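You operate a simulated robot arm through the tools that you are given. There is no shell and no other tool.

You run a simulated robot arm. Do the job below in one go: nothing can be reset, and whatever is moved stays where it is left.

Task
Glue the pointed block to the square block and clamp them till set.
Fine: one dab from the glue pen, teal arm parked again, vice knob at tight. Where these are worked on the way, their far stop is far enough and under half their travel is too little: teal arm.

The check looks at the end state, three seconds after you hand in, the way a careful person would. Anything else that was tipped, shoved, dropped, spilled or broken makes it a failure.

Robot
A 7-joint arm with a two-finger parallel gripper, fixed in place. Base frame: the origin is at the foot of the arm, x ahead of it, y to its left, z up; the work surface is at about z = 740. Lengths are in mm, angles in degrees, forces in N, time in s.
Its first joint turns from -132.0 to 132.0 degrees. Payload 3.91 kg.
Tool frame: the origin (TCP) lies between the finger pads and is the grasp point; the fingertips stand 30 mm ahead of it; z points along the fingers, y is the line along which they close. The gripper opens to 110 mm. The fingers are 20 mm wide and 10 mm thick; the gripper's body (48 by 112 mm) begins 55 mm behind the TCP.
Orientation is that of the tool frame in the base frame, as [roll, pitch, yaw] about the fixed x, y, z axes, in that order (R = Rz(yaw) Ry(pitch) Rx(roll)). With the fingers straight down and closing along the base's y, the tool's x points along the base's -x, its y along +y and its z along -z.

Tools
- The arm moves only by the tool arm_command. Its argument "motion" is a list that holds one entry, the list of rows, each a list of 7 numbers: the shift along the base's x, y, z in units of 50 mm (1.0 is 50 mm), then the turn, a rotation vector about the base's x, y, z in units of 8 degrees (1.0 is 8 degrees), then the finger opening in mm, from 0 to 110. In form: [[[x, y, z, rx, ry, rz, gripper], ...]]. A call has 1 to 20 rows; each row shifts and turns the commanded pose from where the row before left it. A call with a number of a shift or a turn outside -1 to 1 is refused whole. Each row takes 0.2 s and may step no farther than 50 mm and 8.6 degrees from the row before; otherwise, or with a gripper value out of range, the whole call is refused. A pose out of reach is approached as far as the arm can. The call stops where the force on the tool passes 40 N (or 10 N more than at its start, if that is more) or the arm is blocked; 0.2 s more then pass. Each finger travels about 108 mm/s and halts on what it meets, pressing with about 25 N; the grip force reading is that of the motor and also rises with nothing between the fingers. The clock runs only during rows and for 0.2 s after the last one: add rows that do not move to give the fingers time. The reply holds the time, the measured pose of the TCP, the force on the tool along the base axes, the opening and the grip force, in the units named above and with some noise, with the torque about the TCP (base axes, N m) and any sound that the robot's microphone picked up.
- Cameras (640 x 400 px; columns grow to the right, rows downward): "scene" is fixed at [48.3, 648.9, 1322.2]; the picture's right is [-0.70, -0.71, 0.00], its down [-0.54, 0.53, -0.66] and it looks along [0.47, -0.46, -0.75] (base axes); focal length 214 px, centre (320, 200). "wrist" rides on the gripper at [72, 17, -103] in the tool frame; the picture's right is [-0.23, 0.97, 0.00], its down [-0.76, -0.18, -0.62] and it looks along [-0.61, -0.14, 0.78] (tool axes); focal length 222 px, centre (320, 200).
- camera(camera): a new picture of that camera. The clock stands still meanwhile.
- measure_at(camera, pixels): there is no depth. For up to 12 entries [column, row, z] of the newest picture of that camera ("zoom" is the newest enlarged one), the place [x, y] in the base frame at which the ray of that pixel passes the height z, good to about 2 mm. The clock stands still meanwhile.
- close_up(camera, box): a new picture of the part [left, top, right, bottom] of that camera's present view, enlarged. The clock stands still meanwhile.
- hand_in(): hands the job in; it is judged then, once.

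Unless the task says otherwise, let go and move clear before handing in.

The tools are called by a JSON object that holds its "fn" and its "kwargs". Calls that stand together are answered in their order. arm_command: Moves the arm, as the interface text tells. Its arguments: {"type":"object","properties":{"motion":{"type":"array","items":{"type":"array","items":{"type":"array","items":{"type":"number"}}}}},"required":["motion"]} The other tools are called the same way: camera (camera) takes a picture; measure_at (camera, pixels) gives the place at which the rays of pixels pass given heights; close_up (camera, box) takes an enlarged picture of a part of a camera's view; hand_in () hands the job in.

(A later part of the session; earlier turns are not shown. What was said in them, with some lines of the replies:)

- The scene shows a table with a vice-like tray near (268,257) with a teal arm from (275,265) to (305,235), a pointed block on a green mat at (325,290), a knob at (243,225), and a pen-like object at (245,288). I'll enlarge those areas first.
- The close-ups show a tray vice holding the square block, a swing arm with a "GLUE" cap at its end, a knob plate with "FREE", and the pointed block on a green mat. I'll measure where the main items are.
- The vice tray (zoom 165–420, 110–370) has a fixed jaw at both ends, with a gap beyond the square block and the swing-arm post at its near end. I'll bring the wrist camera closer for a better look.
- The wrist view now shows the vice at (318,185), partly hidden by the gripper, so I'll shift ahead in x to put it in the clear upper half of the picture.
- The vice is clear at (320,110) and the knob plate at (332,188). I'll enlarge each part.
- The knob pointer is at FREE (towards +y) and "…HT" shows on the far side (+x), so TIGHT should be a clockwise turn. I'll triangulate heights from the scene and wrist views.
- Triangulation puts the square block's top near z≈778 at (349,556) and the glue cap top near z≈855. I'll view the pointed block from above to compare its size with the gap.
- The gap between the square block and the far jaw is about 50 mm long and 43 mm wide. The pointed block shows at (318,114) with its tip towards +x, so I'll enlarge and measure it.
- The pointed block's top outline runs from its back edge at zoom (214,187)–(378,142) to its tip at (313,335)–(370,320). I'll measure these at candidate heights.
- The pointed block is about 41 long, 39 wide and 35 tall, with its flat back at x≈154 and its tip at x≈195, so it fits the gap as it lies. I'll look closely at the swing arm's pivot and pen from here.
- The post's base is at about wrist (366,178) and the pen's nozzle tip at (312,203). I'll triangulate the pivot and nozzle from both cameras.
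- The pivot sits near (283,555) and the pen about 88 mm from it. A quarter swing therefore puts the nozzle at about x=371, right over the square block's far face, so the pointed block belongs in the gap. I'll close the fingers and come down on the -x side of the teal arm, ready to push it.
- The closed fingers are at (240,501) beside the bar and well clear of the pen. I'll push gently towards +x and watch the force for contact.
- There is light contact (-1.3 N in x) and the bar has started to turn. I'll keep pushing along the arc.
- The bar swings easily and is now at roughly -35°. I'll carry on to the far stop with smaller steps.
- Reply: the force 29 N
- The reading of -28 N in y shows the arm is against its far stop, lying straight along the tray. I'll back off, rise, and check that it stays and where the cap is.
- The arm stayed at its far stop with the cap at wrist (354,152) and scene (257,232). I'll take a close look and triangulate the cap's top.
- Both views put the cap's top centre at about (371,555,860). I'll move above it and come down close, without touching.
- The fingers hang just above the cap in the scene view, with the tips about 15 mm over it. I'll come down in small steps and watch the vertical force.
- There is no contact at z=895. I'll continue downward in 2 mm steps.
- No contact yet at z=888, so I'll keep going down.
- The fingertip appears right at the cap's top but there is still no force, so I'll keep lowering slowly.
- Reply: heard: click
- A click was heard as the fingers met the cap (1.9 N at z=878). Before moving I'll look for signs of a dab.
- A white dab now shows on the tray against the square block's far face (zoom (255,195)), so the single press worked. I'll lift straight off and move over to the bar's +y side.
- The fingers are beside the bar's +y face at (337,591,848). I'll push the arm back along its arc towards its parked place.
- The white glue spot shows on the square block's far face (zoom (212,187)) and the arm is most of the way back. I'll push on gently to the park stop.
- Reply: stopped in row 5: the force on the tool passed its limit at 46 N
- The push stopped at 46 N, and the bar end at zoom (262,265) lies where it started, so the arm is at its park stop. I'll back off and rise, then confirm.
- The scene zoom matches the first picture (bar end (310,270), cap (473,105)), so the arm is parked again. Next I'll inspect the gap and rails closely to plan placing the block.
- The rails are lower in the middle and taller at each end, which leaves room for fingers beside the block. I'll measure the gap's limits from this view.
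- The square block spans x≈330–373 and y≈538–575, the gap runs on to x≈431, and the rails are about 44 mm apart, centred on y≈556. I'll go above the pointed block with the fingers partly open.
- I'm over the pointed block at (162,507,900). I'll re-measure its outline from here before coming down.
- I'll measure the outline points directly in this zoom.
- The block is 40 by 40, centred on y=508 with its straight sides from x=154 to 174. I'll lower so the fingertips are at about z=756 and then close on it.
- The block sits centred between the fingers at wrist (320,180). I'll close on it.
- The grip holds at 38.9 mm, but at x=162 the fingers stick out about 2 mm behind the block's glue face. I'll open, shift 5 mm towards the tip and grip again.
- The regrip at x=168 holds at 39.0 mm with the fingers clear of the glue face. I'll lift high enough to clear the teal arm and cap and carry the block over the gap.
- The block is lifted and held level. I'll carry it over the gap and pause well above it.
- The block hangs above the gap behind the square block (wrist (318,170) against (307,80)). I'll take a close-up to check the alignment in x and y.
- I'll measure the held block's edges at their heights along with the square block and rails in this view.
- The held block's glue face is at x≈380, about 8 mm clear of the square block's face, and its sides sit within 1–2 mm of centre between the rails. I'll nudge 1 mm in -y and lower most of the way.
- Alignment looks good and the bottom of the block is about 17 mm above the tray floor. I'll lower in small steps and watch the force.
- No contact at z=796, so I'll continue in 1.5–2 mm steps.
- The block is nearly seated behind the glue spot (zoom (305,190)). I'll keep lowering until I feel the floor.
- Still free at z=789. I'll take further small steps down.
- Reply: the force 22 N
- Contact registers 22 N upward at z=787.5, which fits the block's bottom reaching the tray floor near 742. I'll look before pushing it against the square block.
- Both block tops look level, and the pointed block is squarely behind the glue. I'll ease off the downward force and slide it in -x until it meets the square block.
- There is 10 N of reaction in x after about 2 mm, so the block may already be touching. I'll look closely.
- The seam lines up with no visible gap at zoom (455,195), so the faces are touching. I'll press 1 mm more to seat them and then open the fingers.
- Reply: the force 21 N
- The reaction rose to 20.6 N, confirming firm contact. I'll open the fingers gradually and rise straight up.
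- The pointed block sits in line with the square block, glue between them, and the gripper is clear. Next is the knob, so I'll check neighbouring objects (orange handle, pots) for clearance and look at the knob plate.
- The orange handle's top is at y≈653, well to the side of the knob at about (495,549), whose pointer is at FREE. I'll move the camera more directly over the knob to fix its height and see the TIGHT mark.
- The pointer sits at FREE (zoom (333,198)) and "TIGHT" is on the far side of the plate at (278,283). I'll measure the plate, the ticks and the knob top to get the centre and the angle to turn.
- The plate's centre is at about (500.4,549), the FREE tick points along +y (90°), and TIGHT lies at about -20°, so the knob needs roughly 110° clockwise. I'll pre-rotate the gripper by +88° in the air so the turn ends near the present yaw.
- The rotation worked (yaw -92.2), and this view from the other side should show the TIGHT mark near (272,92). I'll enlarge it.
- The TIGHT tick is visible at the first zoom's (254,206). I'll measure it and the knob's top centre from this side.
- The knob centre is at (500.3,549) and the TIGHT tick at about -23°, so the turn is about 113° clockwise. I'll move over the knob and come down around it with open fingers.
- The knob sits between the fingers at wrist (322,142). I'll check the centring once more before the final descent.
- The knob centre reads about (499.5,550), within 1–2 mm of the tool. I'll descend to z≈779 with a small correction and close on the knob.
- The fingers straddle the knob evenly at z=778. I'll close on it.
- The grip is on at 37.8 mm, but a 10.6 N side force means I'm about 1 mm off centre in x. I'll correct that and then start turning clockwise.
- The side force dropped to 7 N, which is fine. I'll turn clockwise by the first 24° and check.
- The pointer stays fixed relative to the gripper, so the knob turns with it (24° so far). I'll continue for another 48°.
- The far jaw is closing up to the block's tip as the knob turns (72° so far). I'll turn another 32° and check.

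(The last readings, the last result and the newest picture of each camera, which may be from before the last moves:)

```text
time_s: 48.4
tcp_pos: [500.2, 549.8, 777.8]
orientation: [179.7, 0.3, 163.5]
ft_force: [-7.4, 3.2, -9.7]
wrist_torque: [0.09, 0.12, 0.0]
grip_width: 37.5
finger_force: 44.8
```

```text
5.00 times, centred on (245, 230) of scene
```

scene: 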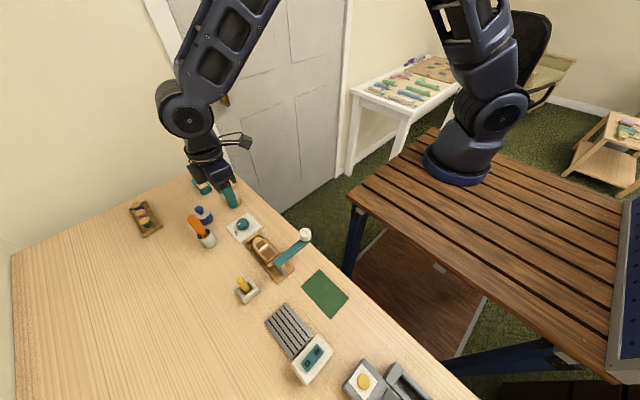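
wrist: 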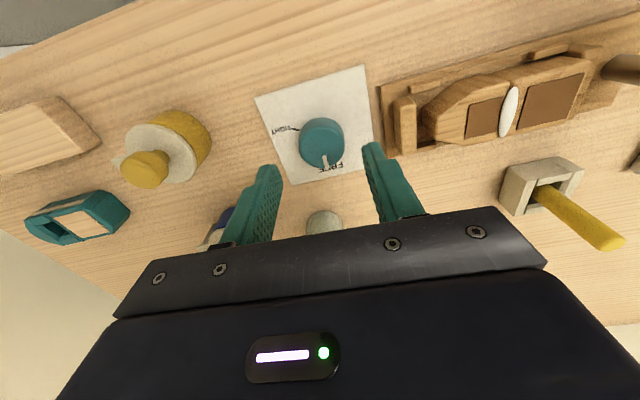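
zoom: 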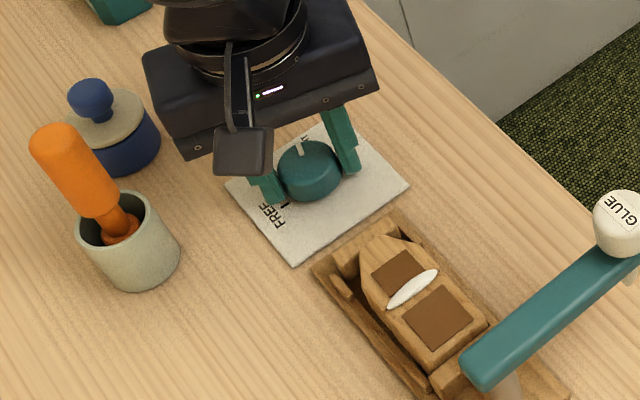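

About 104° is done and the pointer now lies next to the end of "TIGHT". I'll turn the last 9° in small steps and watch the torque.

{"fn": "arm_command", "kwargs": {"motion": [[[0, 0, 0, 0, 0, -0.55, 20], [0, 0, 0, 0, 0, -0.55, 20], [0, 0, 0, 0, 0, 0, 20]]]}}

{"fn": "close_up", "kwargs": {"camera": "wrist", "box": [250, 100, 390, 220]}}

{"fn": "close_up", "kwargs": {"camera": "scene", "box": [220, 195, 280, 245]}}

```text
time_s: 49.2
tcp_pos: [499.9, 548.9, 778.0]
orientation: [179.8, 0.3, 154.9]
ft_force: [-10.6, 5.4, -11.0]
wrist_torque: [0.19, 0.22, -0.03]
grip_width: 37.6
finger_force: 45.2
```

```text
3.33 times, centred on (320, 160) of wrist
```

zoom: 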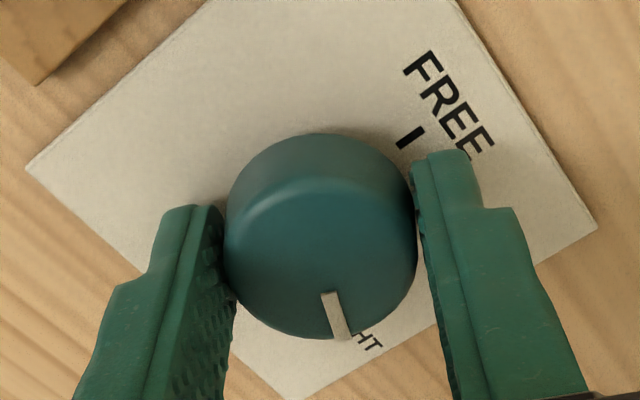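

```text
8.00 times, centred on (250, 220) of scene
```

zoom: 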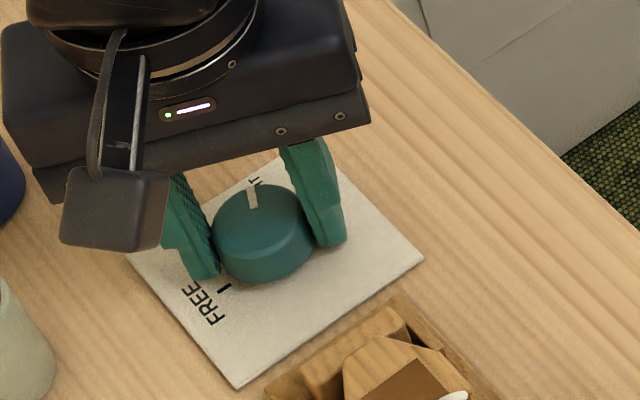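

The turn totals about 113° with no hard stop felt. I'll measure the pointer's direction on the knob top against the TIGHT tick.

{"fn": "measure_at", "kwargs": {"camera": "wrist", "pixels": [[327, 201, 768], [323, 188.5, 768], [320, 172, 768], [347.5, 141.5, 742], [332.5, 205, 742]]}}

{"fn": "measure_at", "kwargs": {"camera": "scene", "pixels": [[240.9, 218, 768], [242, 221, 768], [242.5, 225, 768], [242.3, 217.5, 742]]}}

```text
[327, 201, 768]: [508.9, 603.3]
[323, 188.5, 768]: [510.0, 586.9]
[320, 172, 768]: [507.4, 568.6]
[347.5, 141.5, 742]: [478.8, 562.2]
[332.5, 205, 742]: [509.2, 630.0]
```

```text
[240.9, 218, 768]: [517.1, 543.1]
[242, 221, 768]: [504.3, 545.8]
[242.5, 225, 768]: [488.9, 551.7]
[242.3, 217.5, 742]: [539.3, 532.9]
```

Those wrist values used an older full picture, so I'll take a fresh one and measure again.

{"fn": "camera", "kwargs": {"camera": "wrist"}}

{"fn": "close_up", "kwargs": {"camera": "wrist", "box": [270, 120, 370, 220]}}

```text
taken
```

wrist: 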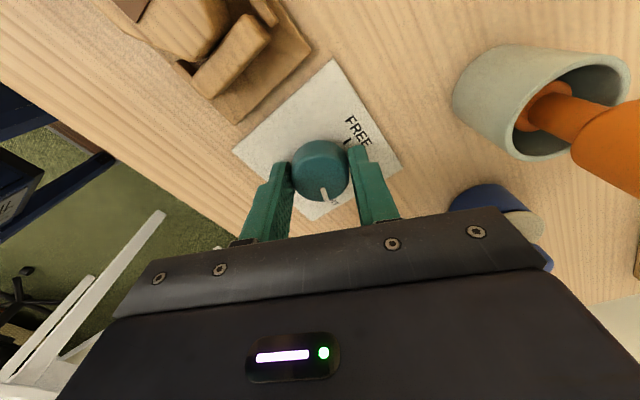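

```text
4.00 times, centred on (320, 170) of wrist
```

zoom: 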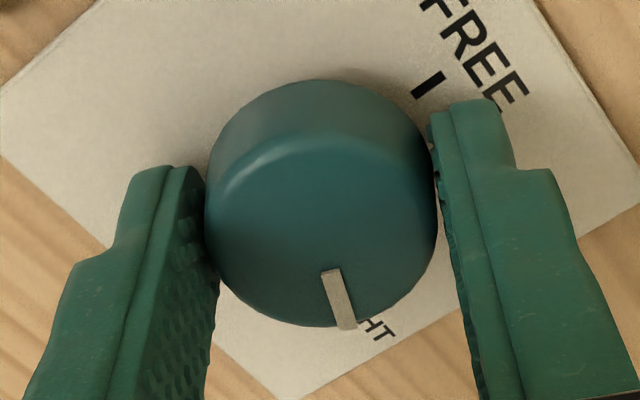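

I'll measure the pointer's ends and the visible marks in this new zoom.

{"fn": "measure_at", "kwargs": {"camera": "zoom", "pixels": [[347, 325, 768], [331, 271, 768], [339, 298, 768], [428, 84, 742], [378, 330, 742], [322, 235, 768]]}}

```text
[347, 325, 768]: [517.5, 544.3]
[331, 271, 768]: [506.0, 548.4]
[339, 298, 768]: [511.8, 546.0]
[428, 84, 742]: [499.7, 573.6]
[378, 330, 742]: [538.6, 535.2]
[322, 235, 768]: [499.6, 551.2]
```

The pointer measures between -17° and -23°, and the tick is at about -24°. I'll check how far the jaw has closed before nudging a few more degrees.

{"fn": "close_up", "kwargs": {"camera": "scene", "box": [235, 215, 295, 275]}}

{"fn": "close_up", "kwargs": {"camera": "wrist", "box": [100, 0, 330, 140]}}

```text
6.67 times, centred on (265, 245) of scene
```

zoom: 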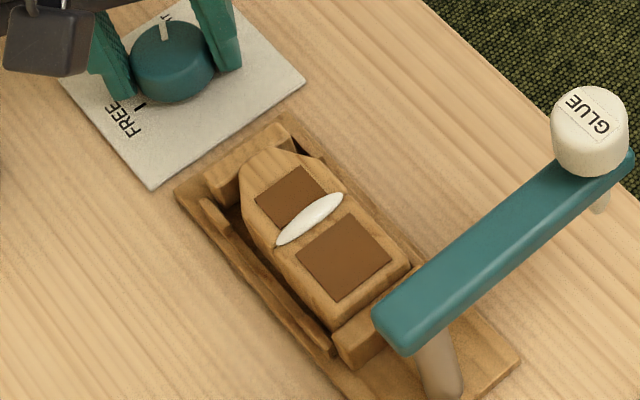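

```text
2.78 times, centred on (215, 70) of wrist
```

zoom: 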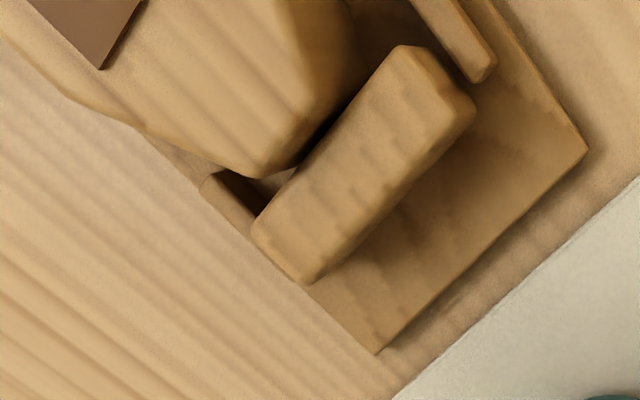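

The jaw has slid several millimetres towards the tip and now sits close against it. I'll try a further 4° to feel for the knob's end stop.

{"fn": "arm_command", "kwargs": {"motion": [[[0, 0, 0, 0, 0, -0.25, 20], [0, 0, 0, 0, 0, -0.25, 20], [0, 0, 0, 0, 0, 0, 20]]]}}

{"fn": "camera", "kwargs": {"camera": "wrist"}}

{"fn": "close_up", "kwargs": {"camera": "wrist", "box": [270, 120, 370, 220]}}

{"fn": "close_up", "kwargs": {"camera": "scene", "box": [225, 200, 275, 250]}}

```text
time_s: 50.0
tcp_pos: [500.0, 549.6, 777.4]
orientation: [179.7, 0.3, 150.9]
ft_force: [-12.4, 4.4, -8.3]
wrist_torque: [0.18, 0.44, -0.05]
grip_width: 37.5
finger_force: 45.1
```

```text
taken
```

wrist: 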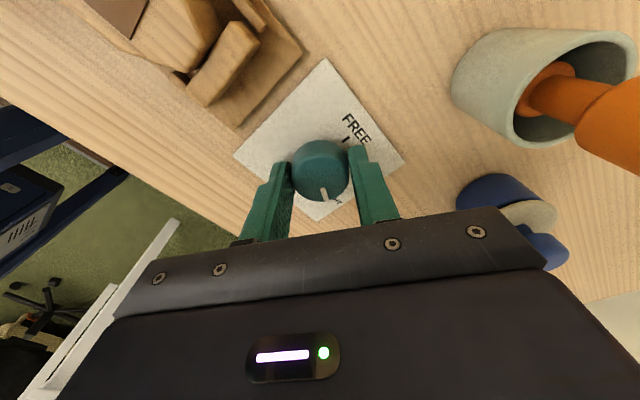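

```text
4.00 times, centred on (320, 170) of wrist
```

zoom: 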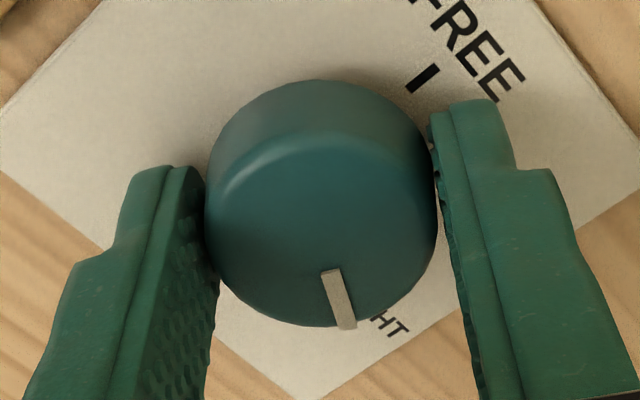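

```text
8.00 times, centred on (250, 225) of scene
```

zoom: 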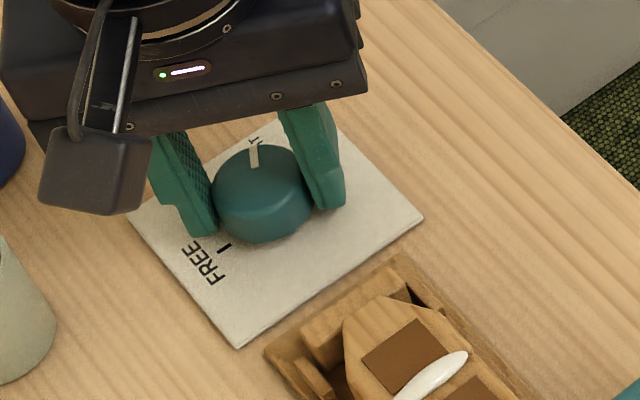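

The knob still turns freely at about 117°, so I'll judge by eye rather than by feel. I'll let go, rise, and swing the camera back to the side from which the TIGHT tick is visible.

{"fn": "arm_command", "kwargs": {"motion": [[[0, 0, 0, 0, 0, 0, 44], [0, 0, 0, 0, 0, 0, 54], [0, 0, 0, 0, 0, 0, 56], [0, 0, 0.3, 0, 0, 0, 56], [0, 0, 0.9, 0, 0, 0, 56], [0, 0, 0.9, 0, 0, 0, 56], [0, 0, 0.9, 0, 0, 0, 56], [0, 0, 0, 0, 0, 0, 56]]]}}

{"fn": "arm_command", "kwargs": {"motion": [[[-0.1, 0.1, 0, 0, 0, 1, 56], [-0.1, 0.1, 0, 0, 0, 1, 56], [-0.1, 0.1, 0, 0, 0, 1, 56], [-0.1, 0, 0, 0, 0, 1, 56], [-0.1, 0, 0, 0, 0, 1, 56], [0, 0, 0, 0, 0, 1, 56], [0, 0, 0, 0, 0, 1, 56], [0, 0, 0, 0, 0, 1, 56], [0, 0, 0, 0, 0, 1, 56], [0, 0, 0, 0, 0, 1, 56], [0, 0, 0, 0, 0, 1, 56], [0, 0, 0, 0, 0, 1, 56], [0, 0, 0, 0, 0, 1, 56], [0, 0, 0, 0, 0, 1, 56], [0, 0, 0, 0, 0, 0.6, 56], [0, 0, 0, 0, 0, 0, 56]]]}}

{"fn": "camera", "kwargs": {"camera": "wrist"}}

{"fn": "close_up", "kwargs": {"camera": "wrist", "box": [245, 40, 345, 135]}}

```text
time_s: 51.8
tcp_pos: [499.9, 549.8, 927.9]
orientation: [179.8, 0.3, 151.0]
ft_force: [-0.5, 0.1, -0.5]
wrist_torque: [0.02, 0.01, -0.04]
grip_width: 56.1
finger_force: 0.0
```

```text
time_s: 55.2
tcp_pos: [474.6, 564.4, 928.3]
orientation: [179.7, 0.3, -92.2]
ft_force: [0.5, 0.0, -2.0]
wrist_torque: [0.01, 0.0, 0.0]
grip_width: 55.9
finger_force: 0.0
```

```text
taken
```

wrist: 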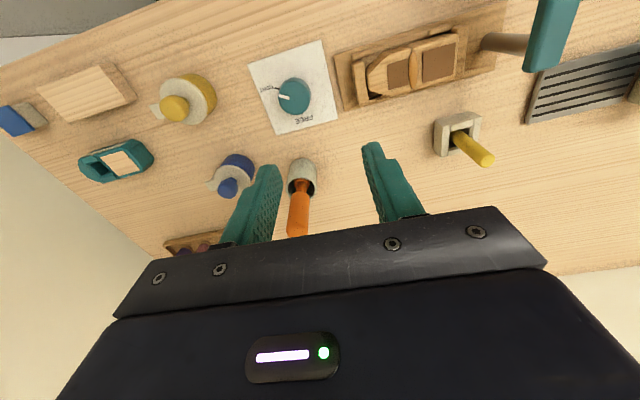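

```text
4.21 times, centred on (295, 88) of wrist
```

zoom: 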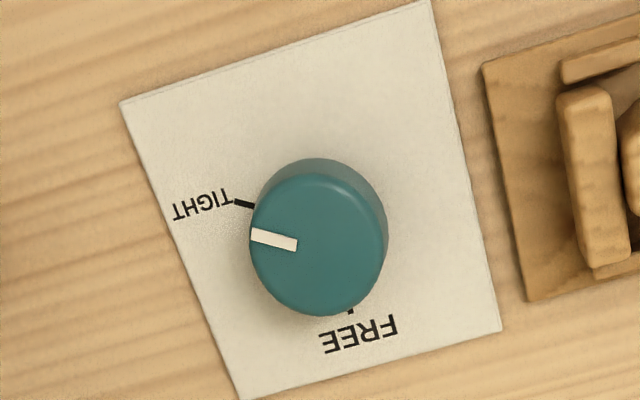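

The pointer now runs from (297,245) to (251,233) in the zoom, nearly parallel to the TIGHT tick at (233,203)–(253,207). I'll measure both directions.

{"fn": "measure_at", "kwargs": {"camera": "zoom", "pixels": [[297, 244, 768], [252, 234, 768], [275, 239, 768], [234, 203, 742], [253, 207, 742], [243, 205, 742], [318, 243, 768], [350, 313, 742], [360, 322, 742], [201, 204, 742]]}}

{"fn": "close_up", "kwargs": {"camera": "wrist", "box": [340, 20, 500, 120]}}

{"fn": "close_up", "kwargs": {"camera": "scene", "box": [230, 205, 300, 275]}}

```text
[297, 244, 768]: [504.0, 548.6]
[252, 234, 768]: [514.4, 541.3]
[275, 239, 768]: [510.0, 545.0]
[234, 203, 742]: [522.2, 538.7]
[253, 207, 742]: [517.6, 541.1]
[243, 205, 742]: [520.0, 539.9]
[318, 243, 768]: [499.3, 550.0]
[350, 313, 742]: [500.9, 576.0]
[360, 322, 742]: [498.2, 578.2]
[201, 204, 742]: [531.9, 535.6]
```

```text
4.00 times, centred on (420, 70) of wrist
```

zoom: 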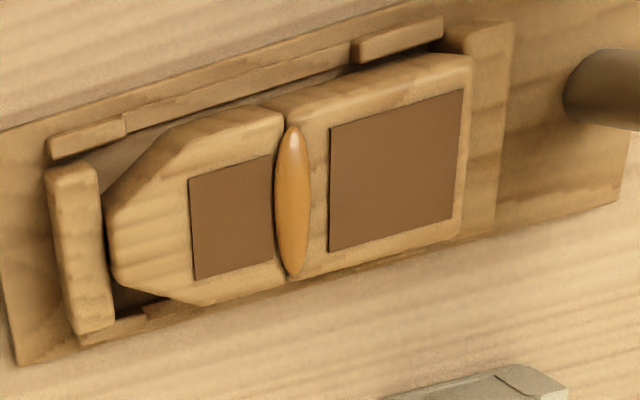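

```text
5.71 times, centred on (265, 240) of scene
```

zoom: 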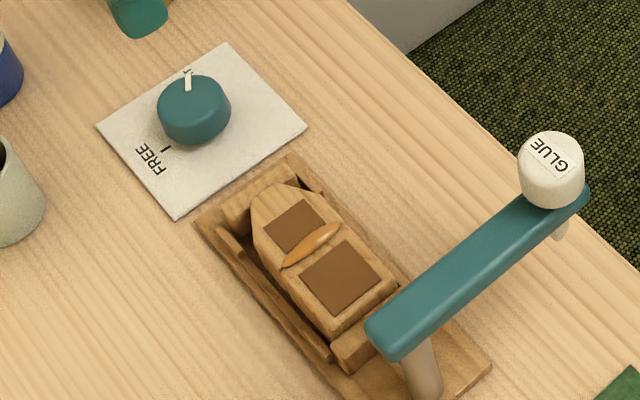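

The glue has turned from white to amber (zoom (295,200)), so it has set. The pointer reads about -27° against a tick at about -25°, so the knob is at TIGHT. I'll check the remaining clearance between the jaw and the tip.

{"fn": "close_up", "kwargs": {"camera": "wrist", "box": [345, 50, 385, 110]}}

{"fn": "close_up", "kwargs": {"camera": "scene", "box": [235, 215, 275, 255]}}

{"fn": "measure_at", "kwargs": {"camera": "wrist", "pixels": [[365, 71, 770], [368, 81, 776], [369, 90, 776], [412, 66, 776], [346, 72, 770], [350, 104, 770]]}}

```text
6.67 times, centred on (365, 80) of wrist
```

zoom: 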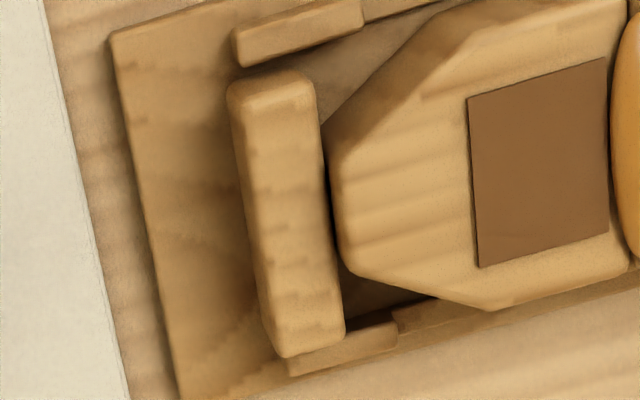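

```text
10.00 times, centred on (255, 235) of scene
```

zoom: 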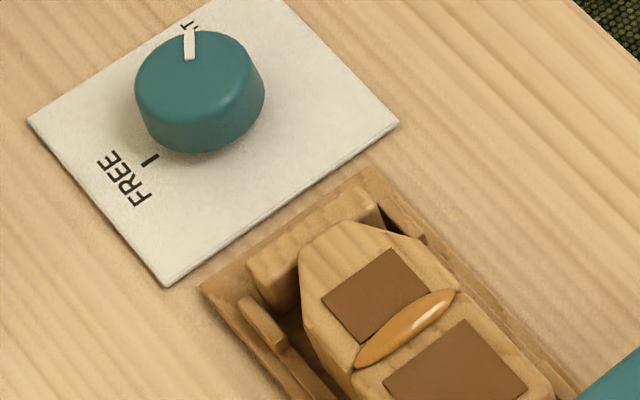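

```text
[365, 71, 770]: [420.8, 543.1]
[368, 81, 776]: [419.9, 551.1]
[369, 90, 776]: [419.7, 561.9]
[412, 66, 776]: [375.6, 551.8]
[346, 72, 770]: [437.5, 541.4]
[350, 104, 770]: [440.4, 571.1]
```

The jaw is against the tip, the glue is amber, the teal arm is parked and the knob is at TIGHT. I'll lift well clear and take a last overall look.

{"fn": "arm_command", "kwargs": {"motion": [[[0, 0, 0.9, 0, 0, 0, 56], [0, 0, 0.9, 0, 0, 0, 56], [-0.6, -0.6, 0.4, 0, 0, 0, 56], [0, 0, 0, 0, 0, 0, 56], [0, 0, 0, 0, 0, 0, 56]]]}}

{"fn": "camera", "kwargs": {"camera": "scene"}}

{"fn": "close_up", "kwargs": {"camera": "scene", "box": [180, 160, 360, 320]}}

{"fn": "camera", "kwargs": {"camera": "wrist"}}

```text
time_s: 56.4
tcp_pos: [445.3, 533.4, 1037.7]
orientation: [179.7, 0.5, -92.3]
ft_force: [0.0, -1.0, -0.3]
wrist_torque: [0.01, 0.0, 0.04]
grip_width: 56.1
finger_force: 0.0
```

```text
taken
```

scene: 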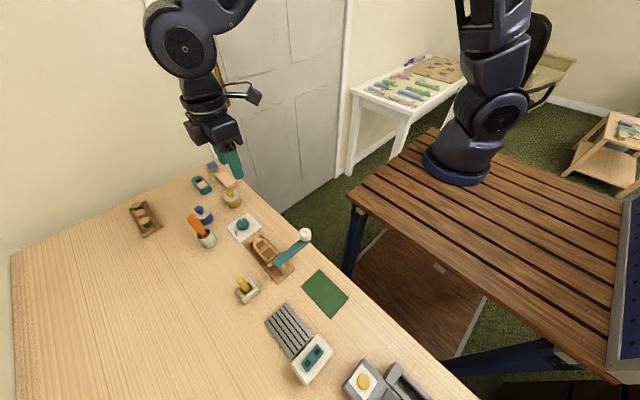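

```text
2.50 times, centred on (270, 240) of scene
```

zoom: 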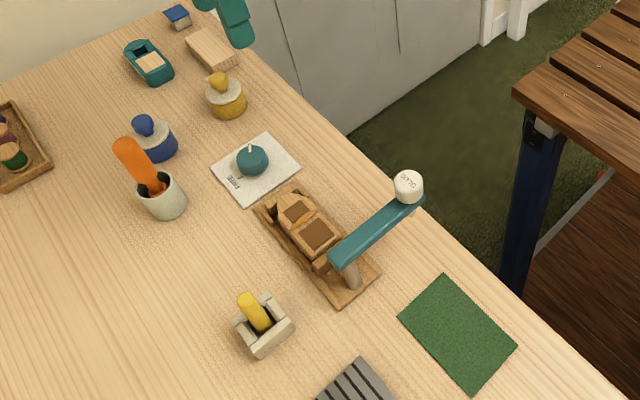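

```text
taken
```

wrist: 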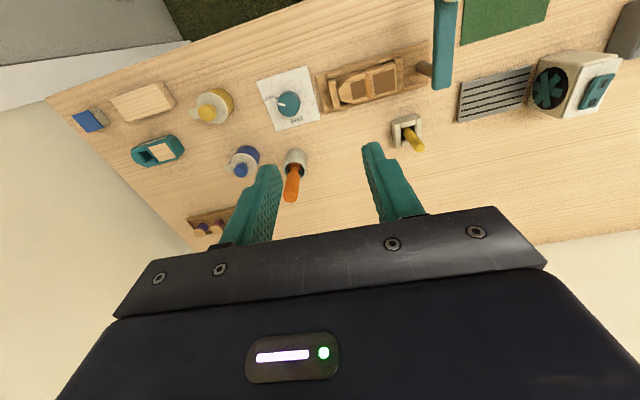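

The final pictures show the two blocks joined and clamped in the vice (zoom (308,225)), the knob pointer at TIGHT (250,150) and the teal arm parked with its cap at (408,187). Everything else is where it was and the gripper is clear, so I'll hand in.

{"fn": "hand_in", "kwargs": {}}

```text
The job is handed in.
```

The pointed block is glued to the square block and clamped in the vice. The job is handed in, but I haven't seen the check's result.

- **Glue:** I swung the teal arm to its far stop and pressed the glue pen once. There was one click, and a white dab appeared on the square block's far face.
- **Teal arm:** I pushed it back until it met its park stop. It matches its position in the first picture.
- **Blocks:** The pointed block sits in the tray with its flat back pressed against the glued face and its tip against the far jaw.
- **Vice knob:** I turned it about 117° clockwise, and the pointer lines up with the TIGHT mark to within about 3°. I felt no end stop, so I went by the mark.
- **Set:** The glue turned from white to amber once the vice was tight, which I took to mean it had set.

In the last pictures nothing else on the table looks moved, and the gripper is open and well clear.
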